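You operate a simulated robot arm through the tools that you are given. There is no shell and no other tool. Be economical: measure what you need, move in short steps, check, and stop when the job is done.

Carry out the task below with a simulated two-armed robot. There is one attempt and no reset: what you move stays moved.

Task
On the top of the island bench, fold the blue cloth in half.

The check looks at the end state, three seconds after you hand in, the way a careful person would. Anything else that was tipped, shoved, dropped, spilled or broken makes it a failure. Flat cloth is picked up by pressing the open fingertips on it (5 to 10 N) and closing them slowly along it; thin cloth reads only 2 to 8 mm in the jaws.

Robot
Two 7-joint arms with two-finger parallel grippers on one trunk, on a base that drives. Base frame: it is fixed to the floor where the robot stands at the start and does not move with it; the origin is under the middle of the robot, x ahead of it, y to its left, z up. Lengths are in mm, angles in degrees, forces in N, time in s.
The left shoulder is at the start at [70, 177, 1045], the right one opposite. Places, roughly: island bench [800, -1200, 800]. Payload 3.43 kg a hand.
The tool frame of a hand sits at the grasp point between the pads (the TCP): z along the fingers, y along the line on which they close. The tips reach 30 mm beyond it. Largest opening 94 mm; finger width 28, thickness 10; the body of the gripper, 50 by 96 mm, starts 55 mm behind the TCP.
Orientation is told as [roll, pitch, yaw] about the base's x, y, z axes, in that order, counted from this pose: with the fingers straight down and closing along the base's y, the tool's x points along the base's -x, its y along +y and its z along -z.

Tools
- The arms move only by the tool arm_command. It takes "left_motion", "right_motion" or both (then of equal length, played together; a hand with none holds still); each is a list of rows, each an object (a shift or turn left out is 0, a gripper value left out holds the last) with "delta_pos": the shift along the tool's x, y, z in units of 20 mm (1.0 is 20 mm), a list of three; "rot": the turn, a rotation vector about the tool's x, y, z in units of 6 degrees (1.0 is 6 degrees), a list of three. In form: [{"delta_pos": [dx, dy, dz], "rot": [wx, wy, wz]}, ...]. A call has 1 to 10 rows; each row shifts and turns the commanded pose from where the row before left it, along the tool's axes as they then stand. "left_jaw" and "right_jaw" are, for a hand that has rows, the finger opening in mm, from 0 to 94, set as the call begins (left out, the last holds). A call with a number of a shift or a turn outside -1 to 1 is refused whole. A row lasts 0.2 s, in which the tool goes at most 50 mm and 8.6 degrees; a call with a longer step from one row to the next is refused whole, and so is a gripper value outside its range. Where a pose cannot be reached the arm comes as near as it can. A force on the tool above 40 N (or 10 N above the force at the start of the call, whichever is more), or a blocked arm, ends the call early, and 0.2 s more pass. The fingers move at their own pace (about 153 mm/s each) and stop on an object; they squeeze with about 35 N. The grip force told is the motor's: it shows also when the fingers shut on nothing. Time passes only in rows, and 0.2 s behind the last, so rows that do not move let the fingers close. The reply holds the time, the measured pose of the TCP, the force on the tool along the base axes, the opening and the grip force, in the units named above and with some noise, with the torque about the TCP (base axes, N m) and any sound that the robot's microphone picked up.
- Cameras (640 x 400 px; columns grow to the right, rows downward): "scene" is now at [129.5, 18.5, 1356.4]; the picture's right is [0.34, -0.94, -0.00], its down [-0.69, -0.25, -0.68] and it looks along [0.64, 0.23, -0.73] (base axes); focal length 266 px, centre (320, 200). "left" rides on the left gripper at [76, -14, -102] in its tool frame; the picture's right is [0.18, 0.98, 0.00], its down [-0.75, 0.14, -0.64] and it looks along [-0.63, 0.12, 0.77] (tool axes); focal length 243 px, centre (320, 200). "right" rides on the right gripper at [76, 14, -103] in its tool frame; the picture's right is [-0.18, 0.98, 0.00], its down [-0.75, -0.14, -0.64] and it looks along [-0.63, -0.12, 0.77] (tool axes); focal length 243 px, centre (320, 200). There is no depth. A picture from a camera that has moved, and an enlarged one, comes with that camera's place and axes in the base frame and with its lens. The place of the scene camera against the robot may be out by one fixed shift of up to 18 mm in any direction.
- get_image(camera): a new picture of that camera. The clock stands still meanwhile.
- slide_trunk(by): slides the trunk up (or, below 0, down) by that many mm; the arms and the scene camera ride with it, the base frame stays. It gives what a move gives, with no picture.
- roll_base(legs): drives the robot by 1 to 6 legs, each [ahead, turn to the left] in mm and degrees, along the robot's own axes; the way and the turn of a leg run together, so that a leg with both is an arc; at most 1500 mm and 180 degrees a leg. The arms and the cameras ride along, it lands a little off, and it stops where it bumps. It gives what a move gives.
- pan_tilt(pan, tilt): turns the head with the scene camera to pan (to the left, within 86 degrees either way) and tilt (down, from -29 to 69), counted from straight ahead of the robot. It gives what a move gives.
- enlarge(camera, box): a new picture of the part [left, top, right, bottom] of that camera's present view, enlarged. The clock stands still meanwhile.
- close_job(): hands the job in; it is judged then, once.

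Work in short steps. Places have to be worked out from the pictures, the camera data and where the tool is seen: move nearer, look again, correct. Check each grasp and each placing, and mend what went wrong. You have 120 turns and 100 pictures in all, those below and enlarged ones among them. Open the grippers and draw the arms clear of the work before you hand the job in, unless the task says otherwise; then end with one line.

The tools are called after ">>>" by a JSON object that holds its "fn" and its "kwargs". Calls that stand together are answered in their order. arm_command: Moves the arms, as the interface text tells. Its arguments: {"type":"object","properties":{"left_motion":{"type":"array","items":{"type":"object","properties":{"delta_pos":{"type":"array","items":{"type":"number"}},"rot":{"type":"array","items":{"type":"number"}}}}},"left_jaw":{"type":"number"},"right_motion":{"type":"array","items":{"type":"object","properties":{"delta_pos":{"type":"array","items":{"type":"number"}},"rot":{"type":"array","items":{"type":"number"}}}}},"right_jaw":{"type":"number"}},"required":[]} The other tools are called the same way: slide_trunk (by) slides the trunk up or down; roll_base (legs) drives the base; pan_tilt (pan, tilt) turns the head that bears the scene camera; get_image (camera) takes a picture; enlarge (camera, box) takes an enlarged picture of a part of a camera's view; close_job () hands the job in.

At the start:

```text
time: 0.0
left_tool_pos: [573.5, 116.8, 1006.8]
left_tool_rot: [0.0, 0.0, 0.1]
left_wrist_force: [0.3, 0.2, -0.1]
left_wrist_torque: [0.01, -0.03, 0.03]
left_finger_gap: 94.3
left_grasp_force: 0.0
right_tool_pos: [368.6, -210.9, 912.9]
right_tool_rot: [0.0, -0.1, -0.1]
right_wrist_force: [0.3, 0.7, 0.5]
right_wrist_torque: [0.03, 0.01, -0.02]
right_finger_gap: 94.0
right_grasp_force: 0.1
trunk travel left (down, up): [-625.0, 215.0]
robot x, y, heading: [2.8, 3.0, -0.2]
head pan, tilt: [20.0, 47.1]
```

scene: 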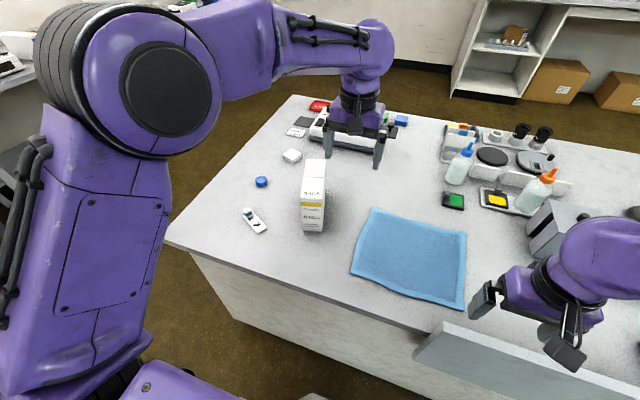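
right: 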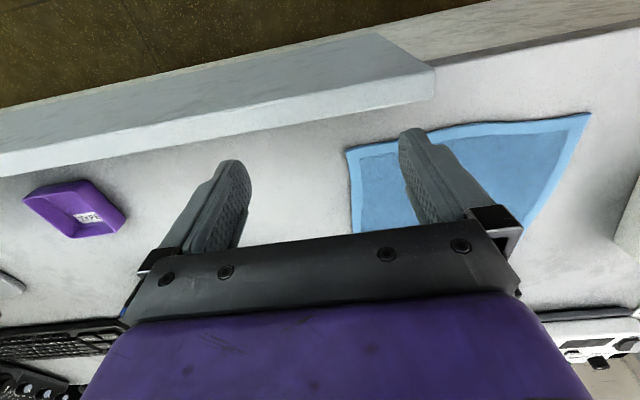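
left: 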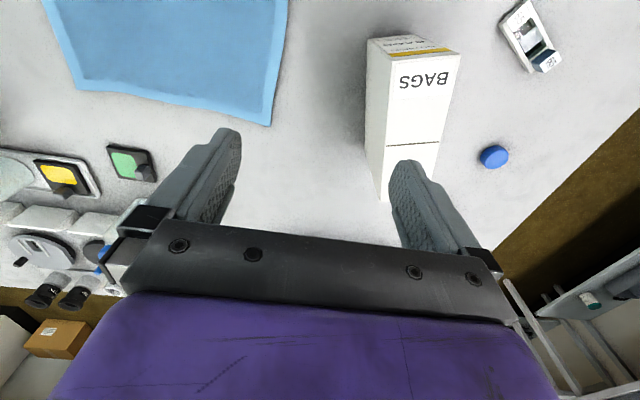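

The cloth in view lies on the bench ahead of me, but the island bench is told at [800, -1200]. I turn the head right to see what is there.

>>> {"fn": "pan_tilt", "kwargs": {"pan": -55, "tilt": 30}}

>>> {"fn": "get_image", "kwargs": {"camera": "scene"}}

```text
time: 1.5
left_tool_pos: [575.5, 116.8, 1006.7]
left_tool_rot: [0.0, 0.0, 0.0]
left_wrist_force: [-0.1, 0.3, -0.5]
left_wrist_torque: [-0.01, 0.02, -0.01]
left_finger_gap: 93.9
left_grasp_force: 0.1
right_tool_pos: [366.8, -209.4, 911.7]
right_tool_rot: [0.0, -0.1, 0.1]
right_wrist_force: [-0.1, 0.1, -0.6]
right_wrist_torque: [0.03, -0.01, 0.0]
right_finger_gap: 94.0
right_grasp_force: 0.1
trunk travel left (down, up): [-625.0, 215.0]
robot x, y, heading: [4.9, 1.0, 0.1]
head pan, tilt: [-55.0, 30.0]
```

```text
96 pictures are left
camera scene: at [106.6, -82.7, 1381.9], right [-0.82, -0.57, 0.0], down [-0.29, 0.41, -0.87], along [0.5, -0.71, -0.5], focal length 266 px, centre (320, 200)
```

scene: 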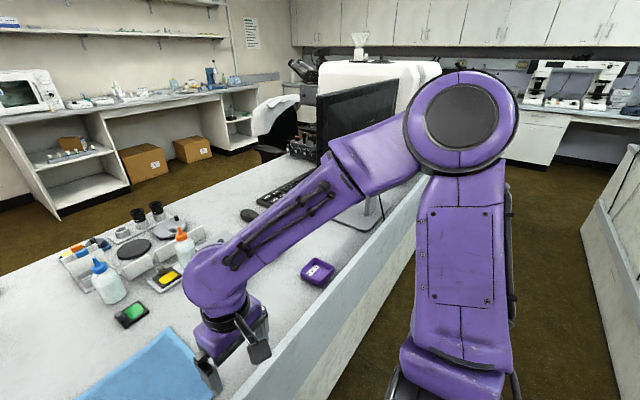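

The bench runs on to y of about -2500, so the one in front of me is the island bench and this is its cloth. From the first picture the cloth spans roughly x 478..720 and y -230..55. I look again from straighter above to refine that and to see the ledge.

>>> {"fn": "pan_tilt", "kwargs": {"pan": -8, "tilt": 60}}

>>> {"fn": "get_image", "kwargs": {"camera": "scene"}}

```text
time: 2.6
left_tool_pos: [574.9, 118.2, 1005.6]
left_tool_rot: [0.0, 0.1, 0.0]
left_wrist_force: [-0.2, 0.2, 0.6]
left_wrist_torque: [-0.02, -0.01, 0.03]
left_finger_gap: 93.9
left_grasp_force: 0.1
right_tool_pos: [367.8, -210.1, 912.5]
right_tool_rot: [0.0, -0.1, 0.0]
right_wrist_force: [0.2, 0.3, -0.4]
right_wrist_torque: [-0.03, -0.02, 0.01]
right_finger_gap: 94.1
right_grasp_force: 0.0
trunk travel left (down, up): [-625.0, 215.0]
robot x, y, heading: [0.3, -2.1, 0.2]
head pan, tilt: [-8.0, 60.0]
```

```text
95 pictures are left
camera scene: at [120.7, -18.1, 1339.9], right [-0.14, -0.99, 0.0], down [-0.86, 0.12, -0.5], along [0.5, -0.07, -0.87], focal length 266 px, centre (320, 200)
```

scene: 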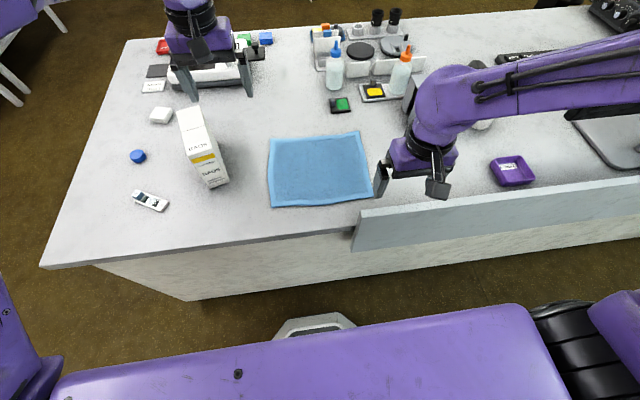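

Combining the scene and wrist cameras, the bench top looks nearer z = 745. That puts the cloth at about x 435..660, y -200..65, with the scene camera reading about 16 mm long in x. A raised strip stands near its right front corner, so I look at that more closely.

>>> {"fn": "enlarge", "kwargs": {"camera": "scene", "box": [240, 110, 480, 260]}}

>>> {"fn": "get_image", "kwargs": {"camera": "right"}}

```text
2.67 times, centred on (360, 185) of scene
camera zoom: at [120.7, -18.1, 1339.9], right [-0.14, -0.99, 0.0], down [-0.86, 0.12, -0.5], along [0.5, -0.07, -0.87], focal length 708 px, centre (213, 240)
```

zoom: 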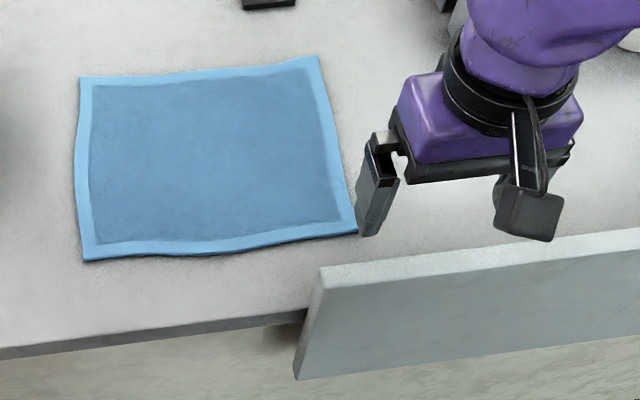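

```text
93 pictures are left
camera right: at [291.6, -195.9, 1015.5], right [0.18, 0.98, 0.0], down [0.75, -0.14, 0.64], along [0.63, -0.12, -0.77], focal length 243 px, centre (320, 200)
```

right: 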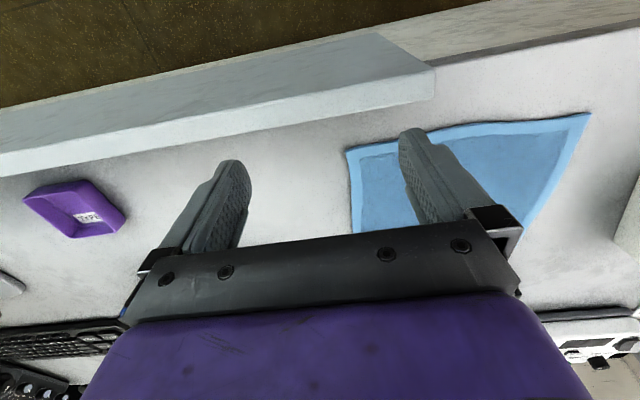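

The strip turns out to be an upright plate at x of about 335..355. Its top is at z of about 842 and its left end at y of about -130, so it needs clearance. My plan is to pinch the near edge with both hands, closing along x with the yaw turned 90 degrees outward, and carry it over to the far edge. First I turn the hands up high.

>>> {"fn": "arm_command", "kwargs": {"right_motion": [{"delta_pos": [-1, 0, -0.5]}, {"delta_pos": [-1, 0, -0.5]}, {"delta_pos": [-1, 0, -0.5]}, {"delta_pos": [-1, 0, -0.5]}, {"rot": [0, 0, -1]}, {"rot": [0, 0, -1]}, {"rot": [0, 0, -1]}, {"rot": [0, 0, -1]}, {"rot": [0, 0, -1]}, {"rot": [0, 0, -1]}], "left_motion": [{"rot": [0, 0, 1]}, {"rot": [0, 0, 1]}, {"rot": [0, 0, 1]}, {"rot": [0, 0, 1]}, {"rot": [0, 0, 1]}, {"rot": [0, 0, 1]}, {"rot": [0, 0, 1]}, {"rot": [0, 0, 1]}, {"rot": [0, 0, 1]}, {"rot": [0, 0, 1]}]}}

```text
time: 4.8
left_tool_pos: [575.7, 119.0, 1005.5]
left_tool_rot: [0.0, 0.1, -60.1]
left_wrist_force: [-0.2, -0.8, 0.0]
left_wrist_torque: [-0.02, 0.03, 0.0]
left_finger_gap: 93.9
left_grasp_force: 0.1
right_tool_pos: [448.1, -209.7, 952.5]
right_tool_rot: [-0.1, -0.1, 36.1]
right_wrist_force: [-0.5, -0.1, 0.5]
right_wrist_torque: [0.0, 0.02, 0.02]
right_finger_gap: 93.7
right_grasp_force: 0.0
trunk travel left (down, up): [-625.0, 215.0]
robot x, y, heading: [2.0, -2.9, 0.2]
head pan, tilt: [-8.0, 60.0]
```

Both turned as expected. I finish the turns, with the left hand moving above its near corner.

>>> {"fn": "arm_command", "kwargs": {"right_motion": [{"rot": [0, 0, -1]}, {"rot": [0, 0, -1]}, {"rot": [0, 0, -1]}, {"rot": [0, 0, -1]}, {"rot": [0, 0, -1]}, {"rot": [0, 0, -1]}, {"rot": [0, 0, -1]}, {"rot": [0, 0, -1]}, {"rot": [0, 0, -1]}, {}], "left_motion": [{"rot": [0, 0, 1]}, {"rot": [0, 0, 1]}, {"rot": [0, 0, 1]}, {"rot": [0, 0, 1]}, {"rot": [0, 0, 1]}, {"delta_pos": [-0.79, -1, 0]}, {"delta_pos": [-0.79, -1, 0]}, {"delta_pos": [-0.79, -1, 0]}, {"delta_pos": [-0.79, -1, 0]}, {"delta_pos": [-0.79, -1, 0]}]}}

>>> {"fn": "get_image", "kwargs": {"camera": "scene"}}

>>> {"fn": "get_image", "kwargs": {"camera": "right"}}

>>> {"fn": "get_image", "kwargs": {"camera": "left"}}

```text
time: 7.0
left_tool_pos: [474.1, 38.1, 1004.6]
left_tool_rot: [0.2, 0.0, -89.9]
left_wrist_force: [-0.3, 0.2, -0.1]
left_wrist_torque: [0.01, 0.01, -0.01]
left_finger_gap: 93.9
left_grasp_force: 0.1
right_tool_pos: [447.9, -209.8, 951.8]
right_tool_rot: [-0.1, 0.1, 90.2]
right_wrist_force: [0.3, -0.1, 0.0]
right_wrist_torque: [0.0, -0.01, 0.04]
right_finger_gap: 94.0
right_grasp_force: 0.0
trunk travel left (down, up): [-625.0, 215.0]
robot x, y, heading: [-0.8, 2.7, 0.1]
head pan, tilt: [-8.0, 60.0]
```

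```text
92 pictures are left
camera scene: at [119.9, -18.7, 1339.9], right [-0.14, -0.99, 0.0], down [-0.86, 0.12, -0.5], along [0.5, -0.07, -0.87], focal length 266 px, centre (320, 200)
```

scene: 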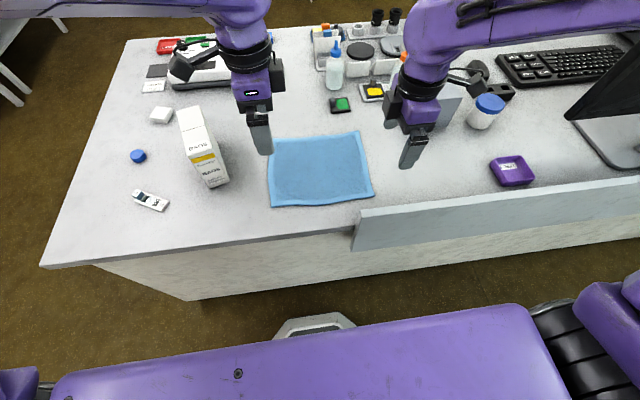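

```text
91 pictures are left
camera right: at [433.6, -287.1, 1055.7], right [-0.98, 0.18, 0.0], down [0.14, 0.75, 0.64], along [0.12, 0.63, -0.77], focal length 243 px, centre (320, 200)
```

right: 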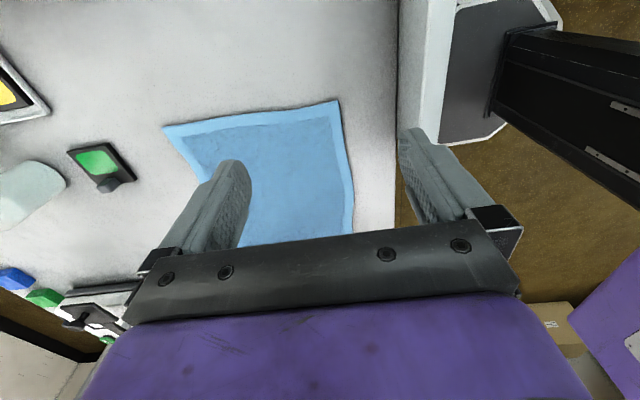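

```text
90 pictures are left
camera left: at [460.4, 114.1, 1107.3], right [0.98, 0.18, 0.0], down [0.14, -0.75, 0.64], along [0.12, -0.63, -0.77], focal length 243 px, centre (320, 200)
```

left: 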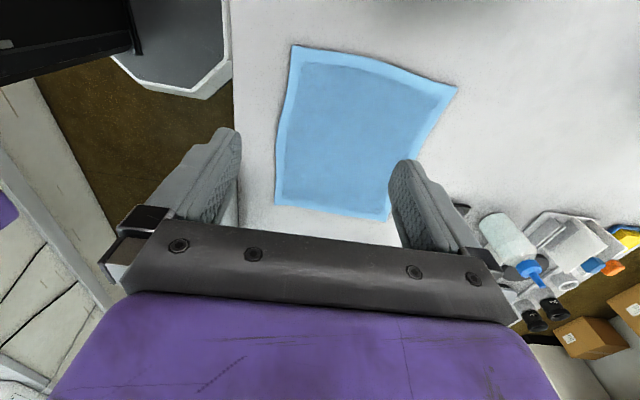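

The refined corner estimates are a near edge at x of about 434 with y from 60 to -192, and a far edge at about 664. I lower both hands with a 40 mm gap to just above the cloth, at (466, 38) and (466, -172).

>>> {"fn": "arm_command", "kwargs": {"right_motion": [{"delta_pos": [-0.95, -0.45, 0.7]}, {"delta_pos": [-0.95, -0.45, 0.7]}, {"delta_pos": [0, 0, 0.8]}, {"delta_pos": [0, 0, 0.8]}, {"delta_pos": [0, 0, 0.8]}, {"delta_pos": [0, 0, 0.8]}, {"delta_pos": [0, 0, 0.8]}, {"delta_pos": [0, 0, 0.8]}, {"delta_pos": [0, 0, 0.8]}, {"delta_pos": [0, 0, 0.3]}], "left_motion": [{"delta_pos": [0, -0.2, 1]}, {"delta_pos": [0, -0.2, 1]}, {"delta_pos": [0, 0, 1]}, {"delta_pos": [0, 0, 1]}, {"delta_pos": [0, 0, 1]}, {"delta_pos": [0, 0, 1]}, {"delta_pos": [0, 0, 1]}, {"delta_pos": [0, 0, 1]}, {"delta_pos": [0, 0, 1]}, {"delta_pos": [0, 0, 1]}], "left_jaw": 40, "right_jaw": 40}}

>>> {"fn": "get_image", "kwargs": {"camera": "right"}}

>>> {"fn": "get_image", "kwargs": {"camera": "left"}}

>>> {"fn": "enlarge", "kwargs": {"camera": "scene", "box": [200, 100, 440, 250]}}

```text
time: 9.2
left_tool_pos: [466.6, 38.9, 804.1]
left_tool_rot: [0.1, -0.1, -90.1]
left_wrist_force: [-0.1, 0.8, 1.0]
left_wrist_torque: [0.0, -0.03, 0.01]
left_finger_gap: 40.0
left_grasp_force: 0.1
right_tool_pos: [467.8, -172.5, 807.3]
right_tool_rot: [0.0, 0.0, 90.1]
right_wrist_force: [-1.0, -0.1, 0.0]
right_wrist_torque: [0.0, 0.03, 0.04]
right_finger_gap: 39.9
right_grasp_force: 0.0
trunk travel left (down, up): [-625.0, 215.0]
robot x, y, heading: [-1.0, 0.3, -0.0]
head pan, tilt: [-8.0, 60.0]
```

```text
89 pictures are left
camera right: at [452.8, -248.6, 909.6], right [-0.98, 0.18, 0.0], down [0.14, 0.75, 0.64], along [0.12, 0.63, -0.77], focal length 243 px, centre (320, 200)
```

right: 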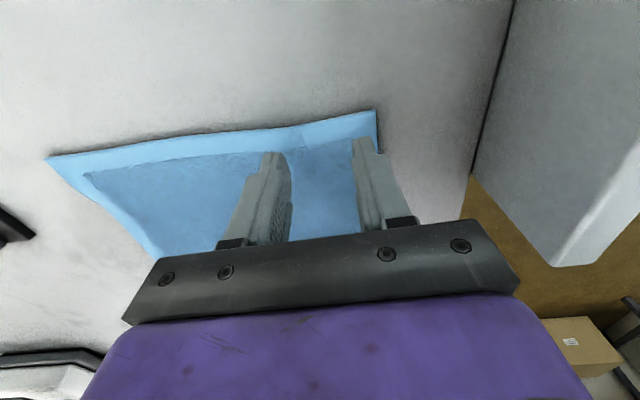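

```text
88 pictures are left
camera left: at [453.7, 114.2, 907.5], right [0.98, 0.18, 0.0], down [0.14, -0.75, 0.64], along [0.12, -0.63, -0.77], focal length 243 px, centre (320, 200)
```

left: 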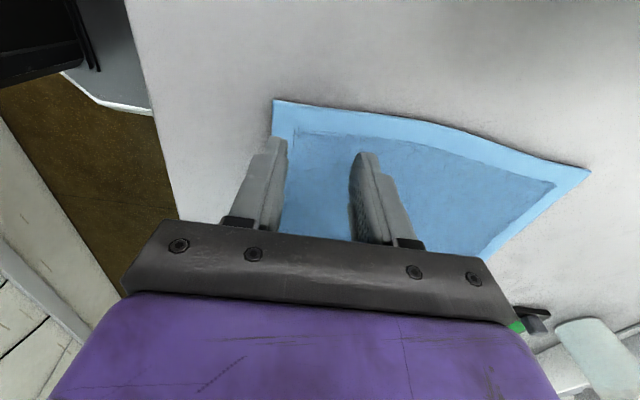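

```text
2.67 times, centred on (320, 175) of scene
camera zoom: at [121.1, -18.1, 1339.9], right [-0.14, -0.99, 0.0], down [-0.86, 0.12, -0.5], along [0.49, -0.07, -0.87], focal length 708 px, centre (320, 267)
```

zoom: 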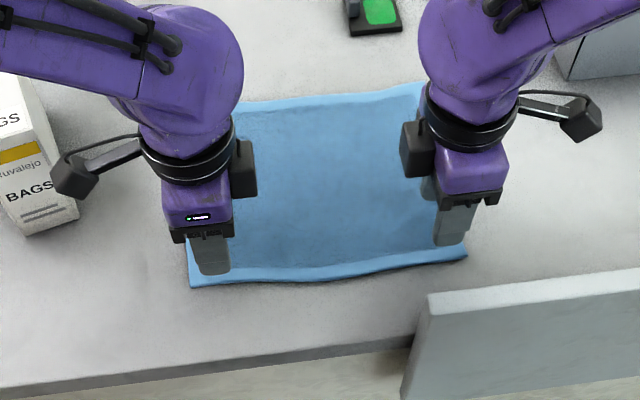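

Both hands sit well placed over the near edge, with tips at about z 775. I lower them in 3 mm steps and watch for contact force.

>>> {"fn": "arm_command", "kwargs": {"right_motion": [{"delta_pos": [0, 0, 0.2]}, {"delta_pos": [0, 0, 0.2]}, {"delta_pos": [0, 0, 0.15]}, {"delta_pos": [0, 0, 0.15]}, {"delta_pos": [0, 0, 0.15]}], "left_motion": [{"delta_pos": [0, 0, 0.15]}, {"delta_pos": [0, 0, 0.15]}, {"delta_pos": [0, 0, 0.15]}, {"delta_pos": [0, 0, 0.15]}, {"delta_pos": [0, 0, 0.1]}]}}

```text
time: 10.4
left_tool_pos: [466.4, 39.2, 794.3]
left_tool_rot: [0.2, 0.0, -90.0]
left_wrist_force: [3.0, 0.6, 4.7]
left_wrist_torque: [0.04, -0.03, 0.02]
left_finger_gap: 39.9
left_grasp_force: 0.0
right_tool_pos: [466.1, -171.3, 792.3]
right_tool_rot: [-0.4, 0.1, 90.1]
right_wrist_force: [0.8, -3.2, 20.8]
right_wrist_torque: [-0.08, 0.12, -0.01]
right_finger_gap: 39.6
right_grasp_force: 0.0
trunk travel left (down, up): [-625.0, 215.0]
robot x, y, heading: [-0.7, -1.2, 0.1]
head pan, tilt: [-8.0, 60.0]
```

Contact came at TCP z of about 793, so the cloth top is near z 763. The left presses with 5 N and the right with 21 N, so I ease the right up and press the left slightly more.

>>> {"fn": "arm_command", "kwargs": {"right_motion": [{"delta_pos": [0, 0, -0.1]}, {}], "left_motion": [{"delta_pos": [0, 0, 0.03]}, {}]}}

```text
time: 11.0
left_tool_pos: [464.6, 38.3, 793.0]
left_tool_rot: [0.2, -0.2, -89.9]
left_wrist_force: [0.9, 0.4, 14.3]
left_wrist_torque: [0.0, 0.02, -0.03]
left_finger_gap: 39.8
left_grasp_force: 0.0
right_tool_pos: [464.9, -172.5, 793.7]
right_tool_rot: [-0.2, 0.1, 90.2]
right_wrist_force: [5.5, 0.6, 15.8]
right_wrist_torque: [0.01, -0.05, -0.02]
right_finger_gap: 39.4
right_grasp_force: 0.0
trunk travel left (down, up): [-625.0, 215.0]
robot x, y, heading: [-0.8, 3.7, 0.1]
head pan, tilt: [-8.0, 60.0]
```

Both are now around 15 N, a bit high. I ease each up to get 5 to 10 N.

>>> {"fn": "arm_command", "kwargs": {"right_motion": [{"delta_pos": [0, 0, -0.1]}, {}], "left_motion": [{"delta_pos": [0, 0, -0.06]}, {}]}}

```text
time: 11.6
left_tool_pos: [466.2, 38.5, 793.3]
left_tool_rot: [0.1, 0.0, -90.0]
left_wrist_force: [0.0, 0.1, 10.4]
left_wrist_torque: [0.05, 0.07, -0.01]
left_finger_gap: 39.9
left_grasp_force: 0.2
right_tool_pos: [463.7, -171.9, 793.4]
right_tool_rot: [-0.1, 0.0, 90.1]
right_wrist_force: [0.7, 0.8, 5.4]
right_wrist_torque: [0.0, -0.04, 0.01]
right_finger_gap: 40.0
right_grasp_force: 0.0
trunk travel left (down, up): [-625.0, 215.0]
robot x, y, heading: [-0.0, 2.9, 0.2]
head pan, tilt: [-8.0, 60.0]
```

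The left reads 10 N and the right 5 N, which is in range. I close slowly in steps.

>>> {"fn": "arm_command", "kwargs": {"right_motion": [{"delta_pos": [0, 0, 0.05]}], "left_motion": [{}], "left_jaw": 32, "right_jaw": 32}}

>>> {"fn": "arm_command", "kwargs": {"right_motion": [{}], "left_motion": [{}], "left_jaw": 24, "right_jaw": 24}}

>>> {"fn": "get_image", "kwargs": {"camera": "left"}}

>>> {"fn": "get_image", "kwargs": {"camera": "right"}}

```text
time: 12.0
left_tool_pos: [465.1, 37.7, 793.5]
left_tool_rot: [0.1, 0.0, -90.0]
left_wrist_force: [1.1, -0.4, 5.6]
left_wrist_torque: [0.0, -0.01, 0.02]
left_finger_gap: 31.4
left_grasp_force: 0.0
right_tool_pos: [464.1, -170.2, 793.3]
right_tool_rot: [-0.2, -0.1, 90.2]
right_wrist_force: [-0.7, -1.5, 14.2]
right_wrist_torque: [-0.08, 0.08, 0.01]
right_finger_gap: 30.9
right_grasp_force: 0.1
trunk travel left (down, up): [-625.0, 215.0]
robot x, y, heading: [-0.8, 0.5, -0.1]
head pan, tilt: [-8.0, 60.0]
```

```text
time: 12.4
left_tool_pos: [465.5, 38.2, 793.7]
left_tool_rot: [0.1, 0.0, -90.0]
left_wrist_force: [0.2, -1.0, 5.7]
left_wrist_torque: [-0.02, 0.0, 0.04]
left_finger_gap: 23.3
left_grasp_force: 0.0
right_tool_pos: [463.4, -171.3, 793.3]
right_tool_rot: [-0.2, 0.0, 90.1]
right_wrist_force: [0.2, 0.0, 14.1]
right_wrist_torque: [-0.01, 0.05, -0.02]
right_finger_gap: 22.2
right_grasp_force: 0.0
trunk travel left (down, up): [-625.0, 215.0]
robot x, y, heading: [0.2, 2.6, -0.1]
head pan, tilt: [-8.0, 60.0]
```

```text
86 pictures are left
camera left: at [451.8, 113.6, 896.1], right [0.98, 0.18, 0.0], down [0.14, -0.75, 0.64], along [0.12, -0.63, -0.77], focal length 243 px, centre (320, 200)
```

left: 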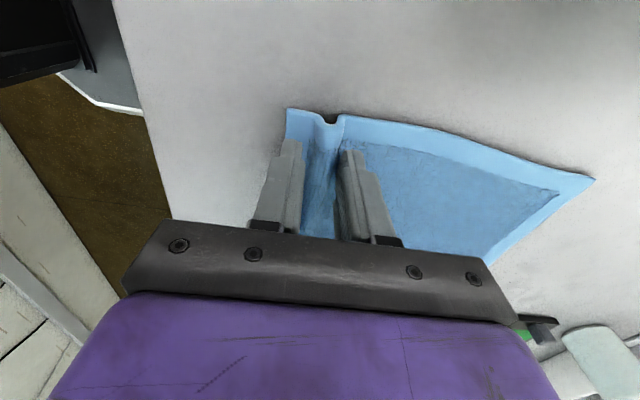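

```text
85 pictures are left
camera right: at [449.5, -247.6, 896.0], right [-0.98, 0.18, 0.0], down [0.14, 0.75, 0.64], along [0.12, 0.63, -0.77], focal length 243 px, centre (320, 200)
```

right: 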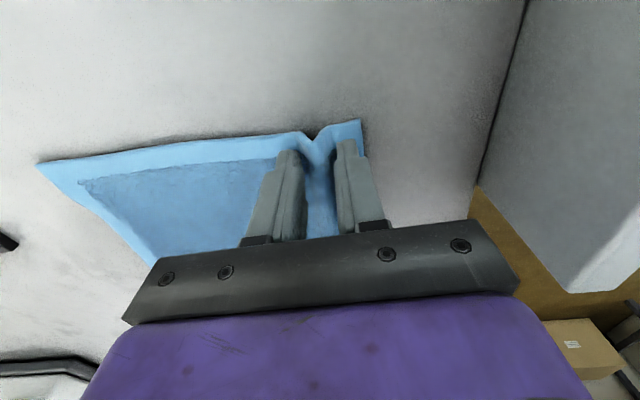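

Ridges are forming between the fingers of both hands. I keep closing.

>>> {"fn": "arm_command", "kwargs": {"right_motion": [{}], "left_motion": [{"delta_pos": [0, 0, 0.03]}], "left_jaw": 15, "right_jaw": 15}}

>>> {"fn": "arm_command", "kwargs": {"right_motion": [{}], "left_motion": [{}], "left_jaw": 8, "right_jaw": 8}}

>>> {"fn": "arm_command", "kwargs": {"right_motion": [{}, {}, {}], "left_motion": [{}, {}, {}], "left_jaw": 0, "right_jaw": 0}}

>>> {"fn": "get_image", "kwargs": {"camera": "left"}}

>>> {"fn": "get_image", "kwargs": {"camera": "right"}}

```text
time: 12.8
left_tool_pos: [466.3, 38.3, 792.8]
left_tool_rot: [0.1, 0.0, -90.1]
left_wrist_force: [-0.2, 0.4, 6.7]
left_wrist_torque: [-0.02, 0.03, 0.0]
left_finger_gap: 14.5
left_grasp_force: 0.1
right_tool_pos: [464.7, -170.7, 793.6]
right_tool_rot: [-0.3, 0.1, 90.1]
right_wrist_force: [0.3, -0.4, 15.1]
right_wrist_torque: [-0.02, -0.01, -0.04]
right_finger_gap: 13.4
right_grasp_force: 0.2
trunk travel left (down, up): [-625.0, 215.0]
robot x, y, heading: [-0.6, -0.4, 0.1]
head pan, tilt: [-8.0, 60.0]
```

```text
time: 13.2
left_tool_pos: [465.4, 38.3, 793.4]
left_tool_rot: [0.2, 0.0, -90.0]
left_wrist_force: [-0.3, -0.4, 7.8]
left_wrist_torque: [-0.02, 0.03, 0.02]
left_finger_gap: 10.5
left_grasp_force: 2.3
right_tool_pos: [464.3, -170.4, 793.2]
right_tool_rot: [-0.2, 0.1, 90.1]
right_wrist_force: [0.3, 0.6, 16.4]
right_wrist_torque: [0.0, 0.0, -0.03]
right_finger_gap: 8.1
right_grasp_force: 0.1
trunk travel left (down, up): [-625.0, 215.0]
robot x, y, heading: [-1.2, -1.2, 0.3]
head pan, tilt: [-8.0, 60.0]
```

```text
time: 14.0
left_tool_pos: [466.1, 38.0, 793.9]
left_tool_rot: [0.2, 0.1, -90.0]
left_wrist_force: [0.4, -0.3, 6.9]
left_wrist_torque: [0.02, 0.0, 0.0]
left_finger_gap: 6.0
left_grasp_force: 35.1
right_tool_pos: [464.3, -170.1, 793.1]
right_tool_rot: [-0.2, -0.1, 90.1]
right_wrist_force: [-0.3, 1.3, 15.7]
right_wrist_torque: [0.03, 0.0, 0.0]
right_finger_gap: 4.4
right_grasp_force: 34.9
trunk travel left (down, up): [-625.0, 215.0]
robot x, y, heading: [-1.0, -2.3, -0.0]
head pan, tilt: [-8.0, 60.0]
```

```text
84 pictures are left
camera left: at [451.9, 113.7, 895.8], right [0.98, 0.18, 0.0], down [0.14, -0.75, 0.64], along [0.12, -0.63, -0.77], focal length 243 px, centre (320, 200)
```

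left: 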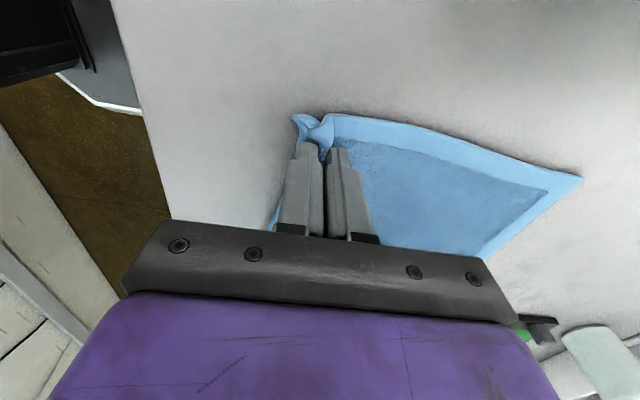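

```text
83 pictures are left
camera right: at [449.2, -247.4, 896.0], right [-0.98, 0.18, 0.0], down [0.14, 0.75, 0.64], along [0.12, 0.63, -0.77], focal length 243 px, centre (320, 200)
```

right: 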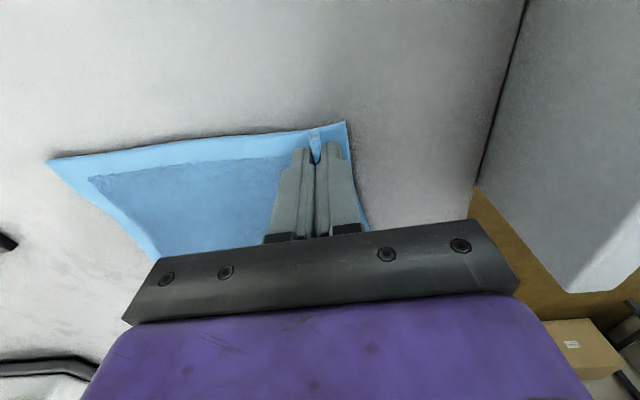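

The jaws read 6.0 and 4.4 mm, so there is cloth in both. I lift 60 mm and check.

>>> {"fn": "arm_command", "kwargs": {"right_motion": [{"delta_pos": [0, 0, -0.5]}, {"delta_pos": [0, 0, -0.5]}, {"delta_pos": [0, 0, -0.5]}, {"delta_pos": [0, 0, -0.5]}, {"delta_pos": [0, 0, -0.5]}, {"delta_pos": [0, 0, -0.5]}], "left_motion": [{"delta_pos": [0, 0, -0.5]}, {"delta_pos": [0, 0, -0.5]}, {"delta_pos": [0, 0, -0.5]}, {"delta_pos": [0, 0, -0.5]}, {"delta_pos": [0, 0, -0.5]}, {"delta_pos": [0, 0, -0.5]}]}}

>>> {"fn": "enlarge", "kwargs": {"camera": "scene", "box": [180, 70, 460, 245]}}

>>> {"fn": "get_image", "kwargs": {"camera": "right"}}

```text
time: 15.4
left_tool_pos: [466.3, 38.8, 852.9]
left_tool_rot: [0.0, 0.0, -90.0]
left_wrist_force: [-0.6, -1.4, -0.8]
left_wrist_torque: [-0.01, -0.01, 0.01]
left_finger_gap: 5.5
left_grasp_force: 35.0
right_tool_pos: [465.9, -174.6, 854.2]
right_tool_rot: [-0.1, 0.0, 90.1]
right_wrist_force: [0.6, 0.4, 0.3]
right_wrist_torque: [0.04, 0.0, -0.02]
right_finger_gap: 4.7
right_grasp_force: 35.0
trunk travel left (down, up): [-625.0, 215.0]
robot x, y, heading: [4.0, -1.6, 0.1]
head pan, tilt: [-8.0, 60.0]
```

```text
2.29 times, centred on (320, 158) of scene
camera zoom: at [120.2, -17.9, 1339.9], right [-0.14, -0.99, 0.0], down [-0.86, 0.12, -0.5], along [0.5, -0.07, -0.87], focal length 607 px, centre (320, 297)
```

zoom: 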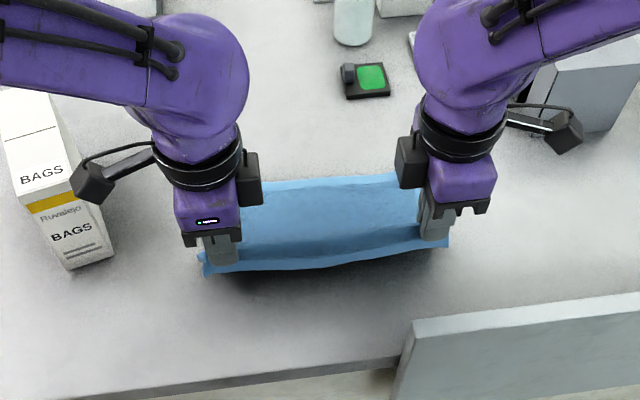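

```text
81 pictures are left
camera right: at [451.5, -249.9, 956.4], right [-0.98, 0.18, 0.0], down [0.14, 0.75, 0.64], along [0.12, 0.63, -0.77], focal length 243 px, centre (320, 200)
```

right: 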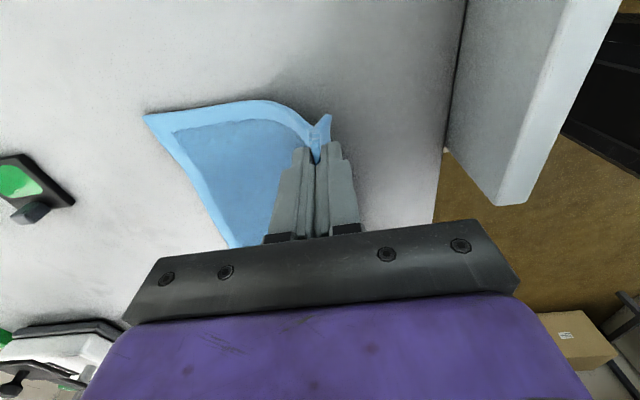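

Both hands hold, but the pinch is well inside the edge and would leave a curled-back hem after the fold. I lay the cloth back down, open slowly, and will regrasp right at the edge.

>>> {"fn": "arm_command", "kwargs": {"right_motion": [{"delta_pos": [0, 0, 0.5]}, {"delta_pos": [0, 0, 0.5]}, {"delta_pos": [0, 0, 0.5]}, {"delta_pos": [0, 0, 0.5]}, {"delta_pos": [0, 0, 0.5]}, {"delta_pos": [0, 0, 0.4]}], "left_motion": [{"delta_pos": [0, 0, 0.5]}, {"delta_pos": [0, 0, 0.5]}, {"delta_pos": [0, 0, 0.5]}, {"delta_pos": [0, 0, 0.5]}, {"delta_pos": [0, 0, 0.5]}, {"delta_pos": [0, 0, 0.45]}]}}

>>> {"fn": "arm_command", "kwargs": {"right_motion": [{}], "left_motion": [{}], "left_jaw": 20, "right_jaw": 20}}

>>> {"fn": "arm_command", "kwargs": {"right_motion": [{}, {}], "left_motion": [{}, {}], "left_jaw": 44, "right_jaw": 44}}

>>> {"fn": "arm_command", "kwargs": {"right_motion": [{"delta_pos": [0, 0, -0.3]}, {"delta_pos": [0, 0, -1]}, {"delta_pos": [0, 0, -1]}, {}], "left_motion": [{"delta_pos": [0, 0, -0.3]}, {"delta_pos": [0, 0, -1]}, {"delta_pos": [0, 0, -1]}, {}]}}

>>> {"fn": "get_image", "kwargs": {"camera": "right"}}

>>> {"fn": "get_image", "kwargs": {"camera": "left"}}

>>> {"fn": "enlarge", "kwargs": {"camera": "scene", "box": [200, 100, 440, 250]}}

```text
time: 16.8
left_tool_pos: [466.3, 38.2, 796.3]
left_tool_rot: [0.5, -0.1, -90.0]
left_wrist_force: [-2.1, -1.8, 29.9]
left_wrist_torque: [0.01, -0.01, -0.03]
left_finger_gap: 4.8
left_grasp_force: 35.5
right_tool_pos: [464.7, -170.4, 798.6]
right_tool_rot: [-0.5, 0.0, 90.1]
right_wrist_force: [2.3, 3.1, 11.8]
right_wrist_torque: [0.0, -0.04, 0.02]
right_finger_gap: 4.6
right_grasp_force: 34.5
trunk travel left (down, up): [-625.0, 215.0]
robot x, y, heading: [2.1, -2.4, -0.1]
head pan, tilt: [-8.0, 60.0]
```

```text
time: 17.2
left_tool_pos: [468.4, 38.9, 794.6]
left_tool_rot: [0.3, -0.1, -90.0]
left_wrist_force: [3.2, -1.2, 24.9]
left_wrist_torque: [0.03, 0.14, 0.02]
left_finger_gap: 17.8
left_grasp_force: 0.1
right_tool_pos: [464.1, -171.4, 796.1]
right_tool_rot: [-0.2, 0.1, 90.1]
right_wrist_force: [2.4, 0.1, 15.4]
right_wrist_torque: [0.03, 0.07, 0.0]
right_finger_gap: 18.4
right_grasp_force: 0.0
trunk travel left (down, up): [-625.0, 215.0]
robot x, y, heading: [-0.7, 1.1, -0.1]
head pan, tilt: [-8.0, 60.0]
```

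```text
time: 17.8
left_tool_pos: [466.2, 37.6, 792.3]
left_tool_rot: [0.1, -0.1, -90.0]
left_wrist_force: [0.0, -2.6, 15.8]
left_wrist_torque: [-0.06, 0.04, -0.06]
left_finger_gap: 41.8
left_grasp_force: 0.1
right_tool_pos: [465.1, -171.2, 796.3]
right_tool_rot: [-0.4, 0.0, 90.0]
right_wrist_force: [4.9, 1.3, 22.0]
right_wrist_torque: [0.03, 0.3, -0.05]
right_finger_gap: 40.9
right_grasp_force: 0.1
trunk travel left (down, up): [-625.0, 215.0]
robot x, y, heading: [-1.7, -1.6, -0.1]
head pan, tilt: [-8.0, 60.0]
```

```text
time: 18.8
left_tool_pos: [468.4, 37.0, 838.1]
left_tool_rot: [-0.1, 0.0, -90.0]
left_wrist_force: [0.5, 0.7, -0.4]
left_wrist_torque: [-0.02, 0.01, 0.02]
left_finger_gap: 44.0
left_grasp_force: 0.1
right_tool_pos: [465.3, -170.9, 841.3]
right_tool_rot: [0.0, 0.0, 90.1]
right_wrist_force: [0.3, -1.1, -0.1]
right_wrist_torque: [0.01, 0.0, 0.01]
right_finger_gap: 43.9
right_grasp_force: 0.0
trunk travel left (down, up): [-625.0, 215.0]
robot x, y, heading: [1.5, -1.1, 0.1]
head pan, tilt: [-8.0, 60.0]
```

```text
80 pictures are left
camera right: at [450.6, -247.1, 944.2], right [-0.98, 0.18, 0.0], down [0.14, 0.75, 0.64], along [0.12, 0.63, -0.77], focal length 243 px, centre (320, 200)
```

right: 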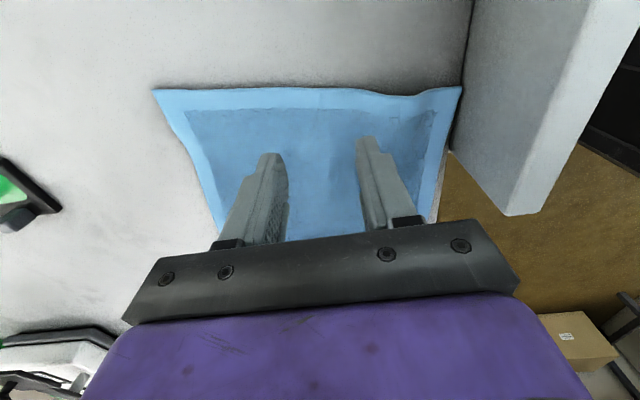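

```text
79 pictures are left
camera left: at [454.3, 112.9, 940.7], right [0.98, 0.18, 0.0], down [0.14, -0.75, 0.64], along [0.12, -0.63, -0.77], focal length 243 px, centre (320, 200)
```

left: 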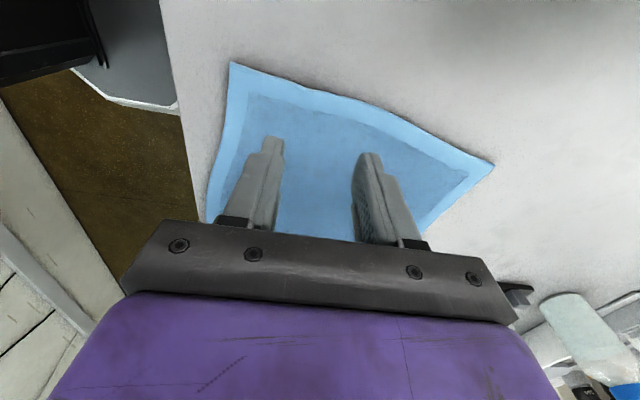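

```text
2.67 times, centred on (320, 175) of scene
camera zoom: at [121.3, -18.2, 1339.8], right [-0.14, -0.99, 0.0], down [-0.86, 0.12, -0.5], along [0.49, -0.07, -0.87], focal length 708 px, centre (320, 267)
```

zoom: 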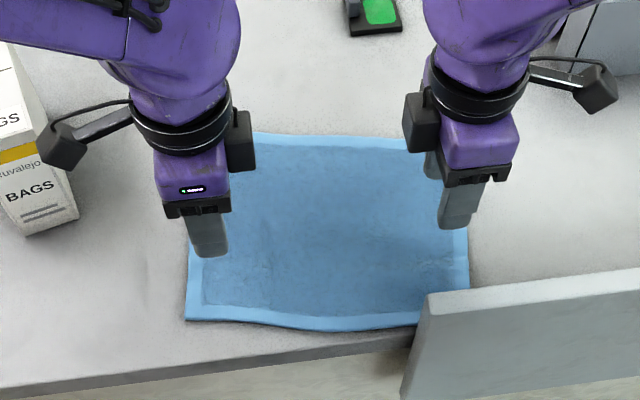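

Opening dragged the cloth. It is flat again, but about 50 mm nearer and turned about 9 degrees clockwise, with its right front corner near the bench edge. I press lightly on it with both hands and slide it back.

>>> {"fn": "arm_command", "kwargs": {"right_motion": [{"delta_pos": [0, 0, 1]}, {"delta_pos": [0, 0, 0.7]}, {"delta_pos": [0, 0, 0.35]}, {"delta_pos": [0, 0, 0.2]}, {}], "left_motion": [{"delta_pos": [0, 0, 1]}, {"delta_pos": [0, 0, 0.7]}, {"delta_pos": [0, 0, 0.3]}, {"delta_pos": [0, 0, 0.15]}, {}]}}

```text
time: 20.0
left_tool_pos: [466.8, 38.9, 795.3]
left_tool_rot: [0.2, 0.0, -90.0]
left_wrist_force: [0.3, 0.2, 1.1]
left_wrist_torque: [0.01, 0.0, 0.02]
left_finger_gap: 43.7
left_grasp_force: 0.1
right_tool_pos: [466.9, -171.3, 795.3]
right_tool_rot: [0.0, 0.0, 90.2]
right_wrist_force: [-0.3, -0.2, 0.3]
right_wrist_torque: [0.0, 0.01, 0.0]
right_finger_gap: 43.7
right_grasp_force: 0.0
trunk travel left (down, up): [-625.0, 215.0]
robot x, y, heading: [-4.3, 0.4, -0.1]
head pan, tilt: [-8.0, 60.0]
```

Just above contact. I press about 5 mm more.

>>> {"fn": "arm_command", "kwargs": {"right_motion": [{"delta_pos": [0, 0, 0.15]}, {"delta_pos": [0, 0, 0.1]}, {}], "left_motion": [{"delta_pos": [0, 0, 0.15]}, {"delta_pos": [0, 0, 0.1]}, {}]}}

```text
time: 20.8
left_tool_pos: [465.9, 37.8, 792.6]
left_tool_rot: [0.3, -0.1, -89.9]
left_wrist_force: [2.9, 2.9, 19.9]
left_wrist_torque: [0.07, 0.01, 0.01]
left_finger_gap: 44.2
left_grasp_force: 0.1
right_tool_pos: [465.6, -170.0, 793.3]
right_tool_rot: [-0.3, 0.1, 90.1]
right_wrist_force: [2.8, -2.0, 13.7]
right_wrist_torque: [-0.06, -0.04, 0.03]
right_finger_gap: 43.5
right_grasp_force: 0.1
trunk travel left (down, up): [-625.0, 215.0]
robot x, y, heading: [-0.0, 1.7, 0.1]
head pan, tilt: [-8.0, 60.0]
```

The left presses with 20 N and the right with 14 N. I ease the left a little and slide: left +38 mm, right +72 mm, with 9 degrees of turn.

>>> {"fn": "arm_command", "kwargs": {"right_motion": [{"delta_pos": [0, -0.45, 0], "rot": [0, 0, -0.2]}, {"delta_pos": [0, -0.45, 0], "rot": [0, 0, -0.2]}, {"delta_pos": [0, -0.45, 0], "rot": [0, 0, -0.2]}, {"delta_pos": [0, -0.45, 0], "rot": [0, 0, -0.2]}, {"delta_pos": [0, -0.45, 0], "rot": [0, 0, -0.2]}, {"delta_pos": [0, -0.45, 0], "rot": [0, 0, -0.2]}, {"delta_pos": [0, -0.45, 0], "rot": [0, 0, -0.2]}, {"delta_pos": [0, -0.45, 0], "rot": [0, 0, -0.2]}, {}], "left_motion": [{"delta_pos": [0, 0.24, -0.08], "rot": [0, 0, -0.2]}, {"delta_pos": [0, 0.24, 0], "rot": [0, 0, -0.2]}, {"delta_pos": [0, 0.24, 0], "rot": [0, 0, -0.2]}, {"delta_pos": [0, 0.24, 0], "rot": [0, 0, -0.2]}, {"delta_pos": [0, 0.24, 0], "rot": [0, 0, -0.2]}, {"delta_pos": [0, 0.24, 0], "rot": [0, 0, -0.2]}, {"delta_pos": [0, 0.24, 0], "rot": [0, 0, -0.2]}, {"delta_pos": [0, 0.24, 0], "rot": [0, 0, -0.2]}, {}]}}

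>>> {"fn": "enlarge", "kwargs": {"camera": "scene", "box": [200, 100, 440, 250]}}

```text
time: 22.8
left_tool_pos: [503.1, 41.1, 794.0]
left_tool_rot: [0.2, 0.0, -80.5]
left_wrist_force: [-0.1, 0.6, 0.6]
left_wrist_torque: [0.0, -0.02, -0.02]
left_finger_gap: 44.0
left_grasp_force: 0.0
right_tool_pos: [536.4, -166.9, 792.0]
right_tool_rot: [-0.3, 0.0, 99.7]
right_wrist_force: [-4.0, -1.2, 23.6]
right_wrist_torque: [-0.12, 0.29, -0.06]
right_finger_gap: 44.5
right_grasp_force: 0.6
trunk travel left (down, up): [-625.0, 215.0]
robot x, y, heading: [-1.4, 3.2, -0.0]
head pan, tilt: [-8.0, 60.0]
```

```text
2.67 times, centred on (320, 175) of scene
camera zoom: at [116.6, -17.2, 1340.3], right [-0.14, -0.99, 0.0], down [-0.86, 0.12, -0.5], along [0.5, -0.07, -0.86], focal length 708 px, centre (320, 267)
```

zoom: 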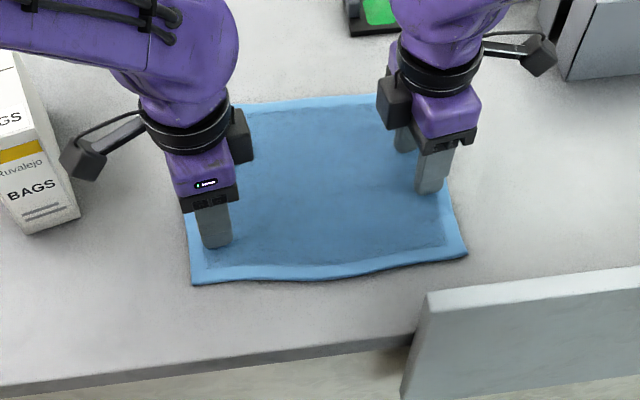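

The cloth is back in place and flat. I lift both hands, turn them back, move them over the near edge and look.

>>> {"fn": "arm_command", "kwargs": {"right_motion": [{"delta_pos": [0, 0, -0.5]}, {"delta_pos": [0, 0, -1]}, {"delta_pos": [0, 0, -0.8], "rot": [0, 0, 0.8]}, {"delta_pos": [0, 0, 0], "rot": [0, 0, 0.8]}, {"delta_pos": [0, 1, 0]}, {"delta_pos": [0, 1, 0]}, {"delta_pos": [0, 1, 0]}, {"delta_pos": [0, 1, 0]}, {"delta_pos": [0, 1, 0]}, {}], "left_motion": [{"delta_pos": [0, 0, -0.5]}, {"delta_pos": [0, 0, -1]}, {"delta_pos": [0, 0, -0.8], "rot": [0, 0, 0.8]}, {"delta_pos": [0, 0, 0], "rot": [0, 0, 0.8]}, {"delta_pos": [0, -1, 0]}, {"delta_pos": [0, -1, 0]}, {"delta_pos": [0, -1, 0]}, {}, {}, {}]}}

>>> {"fn": "get_image", "kwargs": {"camera": "right"}}

>>> {"fn": "get_image", "kwargs": {"camera": "left"}}

>>> {"fn": "enlarge", "kwargs": {"camera": "scene", "box": [200, 100, 440, 250]}}

```text
time: 25.0
left_tool_pos: [444.8, 42.2, 838.4]
left_tool_rot: [0.0, 0.1, -90.0]
left_wrist_force: [0.0, -0.1, -0.9]
left_wrist_torque: [0.04, 0.01, 0.01]
left_finger_gap: 44.0
left_grasp_force: 0.1
right_tool_pos: [437.8, -165.0, 835.4]
right_tool_rot: [-0.1, 0.0, 90.0]
right_wrist_force: [0.0, 0.2, 0.5]
right_wrist_torque: [-0.02, -0.01, 0.0]
right_finger_gap: 43.9
right_grasp_force: 0.0
trunk travel left (down, up): [-625.0, 215.0]
robot x, y, heading: [2.0, 2.9, -0.2]
head pan, tilt: [-8.0, 60.0]
```

```text
76 pictures are left
camera right: at [423.5, -241.8, 937.8], right [-0.98, 0.18, 0.0], down [0.14, 0.75, 0.64], along [0.12, 0.63, -0.77], focal length 243 px, centre (320, 200)
```

right: 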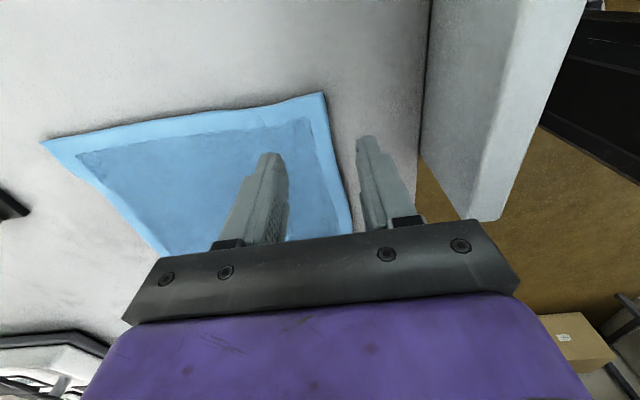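

```text
75 pictures are left
camera left: at [431.3, 117.3, 940.6], right [0.98, 0.18, 0.0], down [0.14, -0.75, 0.64], along [0.12, -0.63, -0.77], focal length 243 px, centre (320, 200)
```

left: 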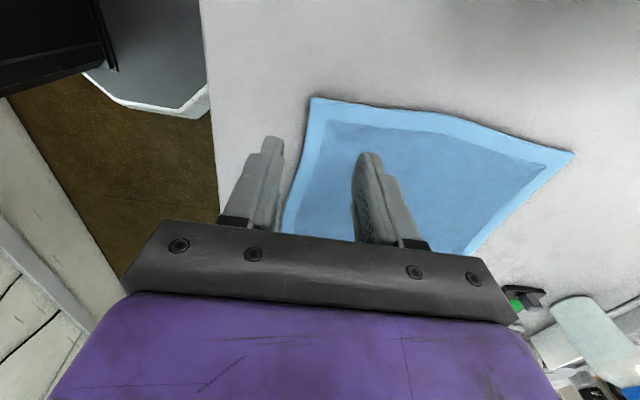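

```text
2.67 times, centred on (320, 175) of scene
camera zoom: at [121.1, -18.0, 1339.8], right [-0.14, -0.99, 0.0], down [-0.86, 0.12, -0.5], along [0.49, -0.07, -0.87], focal length 708 px, centre (320, 267)
```

zoom: 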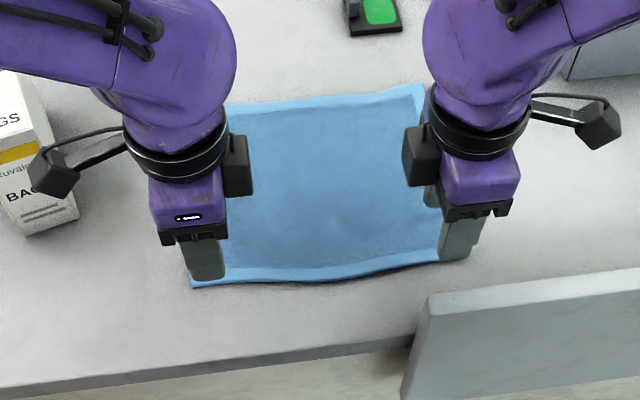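

The cloth corners are now about (431,-192), (436,62) and (654,59), with the far right at (654,-195). I now regrasp exactly at the edge with a 22 mm gap, one finger just outside the edge and the other about 14 mm inside.

>>> {"fn": "arm_command", "kwargs": {"right_motion": [{"delta_pos": [0.35, 0.25, 0]}, {"delta_pos": [0, 0, 0.9]}, {"delta_pos": [0, 0, 0.7]}, {"delta_pos": [0, 0, 0.25]}, {"delta_pos": [0, 0, 0.15]}, {}], "left_motion": [{"delta_pos": [0, -0.35, 0]}, {"delta_pos": [0, 0, 0.9]}, {"delta_pos": [0, 0, 0.8]}, {"delta_pos": [0, 0, 0.3]}, {"delta_pos": [0, 0, 0.2]}, {}], "left_jaw": 22, "right_jaw": 22}}

>>> {"fn": "get_image", "kwargs": {"camera": "right"}}

>>> {"fn": "get_image", "kwargs": {"camera": "left"}}

```text
time: 26.4
left_tool_pos: [439.2, 40.8, 794.1]
left_tool_rot: [0.1, 0.0, -90.0]
left_wrist_force: [0.1, 0.3, -0.3]
left_wrist_torque: [0.02, -0.01, 0.0]
left_finger_gap: 22.1
left_grasp_force: 0.2
right_tool_pos: [431.7, -172.3, 797.0]
right_tool_rot: [0.0, 0.0, 90.1]
right_wrist_force: [-0.1, -0.3, -0.6]
right_wrist_torque: [0.0, -0.03, 0.01]
right_finger_gap: 22.1
right_grasp_force: 0.1
trunk travel left (down, up): [-625.0, 215.0]
robot x, y, heading: [-2.2, -0.7, -0.1]
head pan, tilt: [-8.0, 60.0]
```

```text
73 pictures are left
camera right: at [417.7, -249.1, 899.3], right [-0.98, 0.18, 0.0], down [0.14, 0.75, 0.64], along [0.12, 0.63, -0.77], focal length 243 px, centre (320, 200)
```

right: 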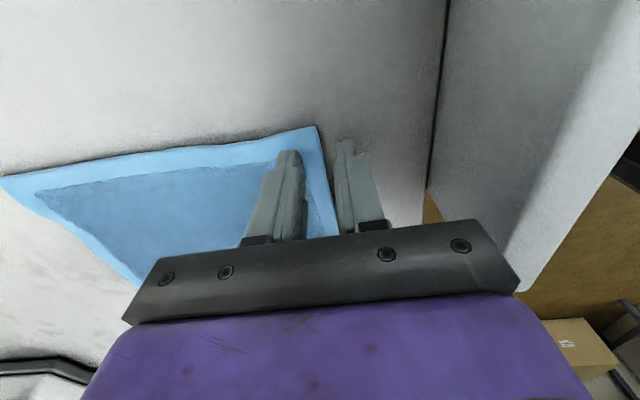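

```text
72 pictures are left
camera left: at [425.3, 115.9, 897.4], right [0.98, 0.18, 0.0], down [0.14, -0.75, 0.64], along [0.12, -0.63, -0.77], focal length 243 px, centre (320, 200)
```

left: 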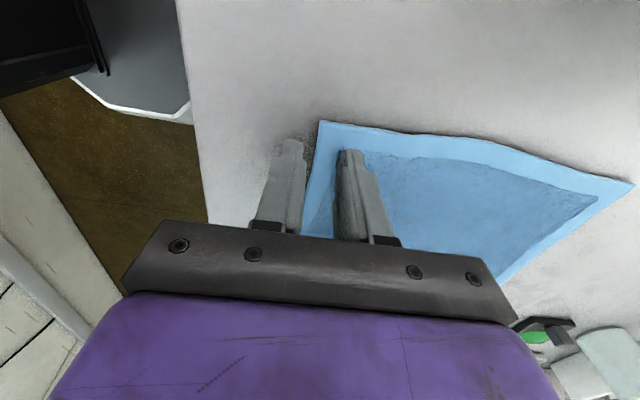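

The fingers straddle the edge as planned. I press down.

>>> {"fn": "arm_command", "kwargs": {"right_motion": [{"delta_pos": [0, 0, 0.15]}, {"delta_pos": [0, 0, 0.15]}, {}], "left_motion": [{"delta_pos": [0, 0, 0.1]}, {"delta_pos": [0, 0, 0.1]}, {}]}}

```text
time: 27.2
left_tool_pos: [436.8, 40.4, 792.7]
left_tool_rot: [0.3, -0.2, -90.0]
left_wrist_force: [3.2, -0.8, 12.3]
left_wrist_torque: [-0.02, -0.29, -0.04]
left_finger_gap: 23.6
left_grasp_force: 1.1
right_tool_pos: [432.1, -173.2, 792.2]
right_tool_rot: [-0.3, 0.0, 90.1]
right_wrist_force: [2.1, 0.6, 16.1]
right_wrist_torque: [-0.01, -0.26, 0.0]
right_finger_gap: 22.2
right_grasp_force: 0.5
trunk travel left (down, up): [-625.0, 215.0]
robot x, y, heading: [-1.5, 1.0, 0.1]
head pan, tilt: [-8.0, 60.0]
```

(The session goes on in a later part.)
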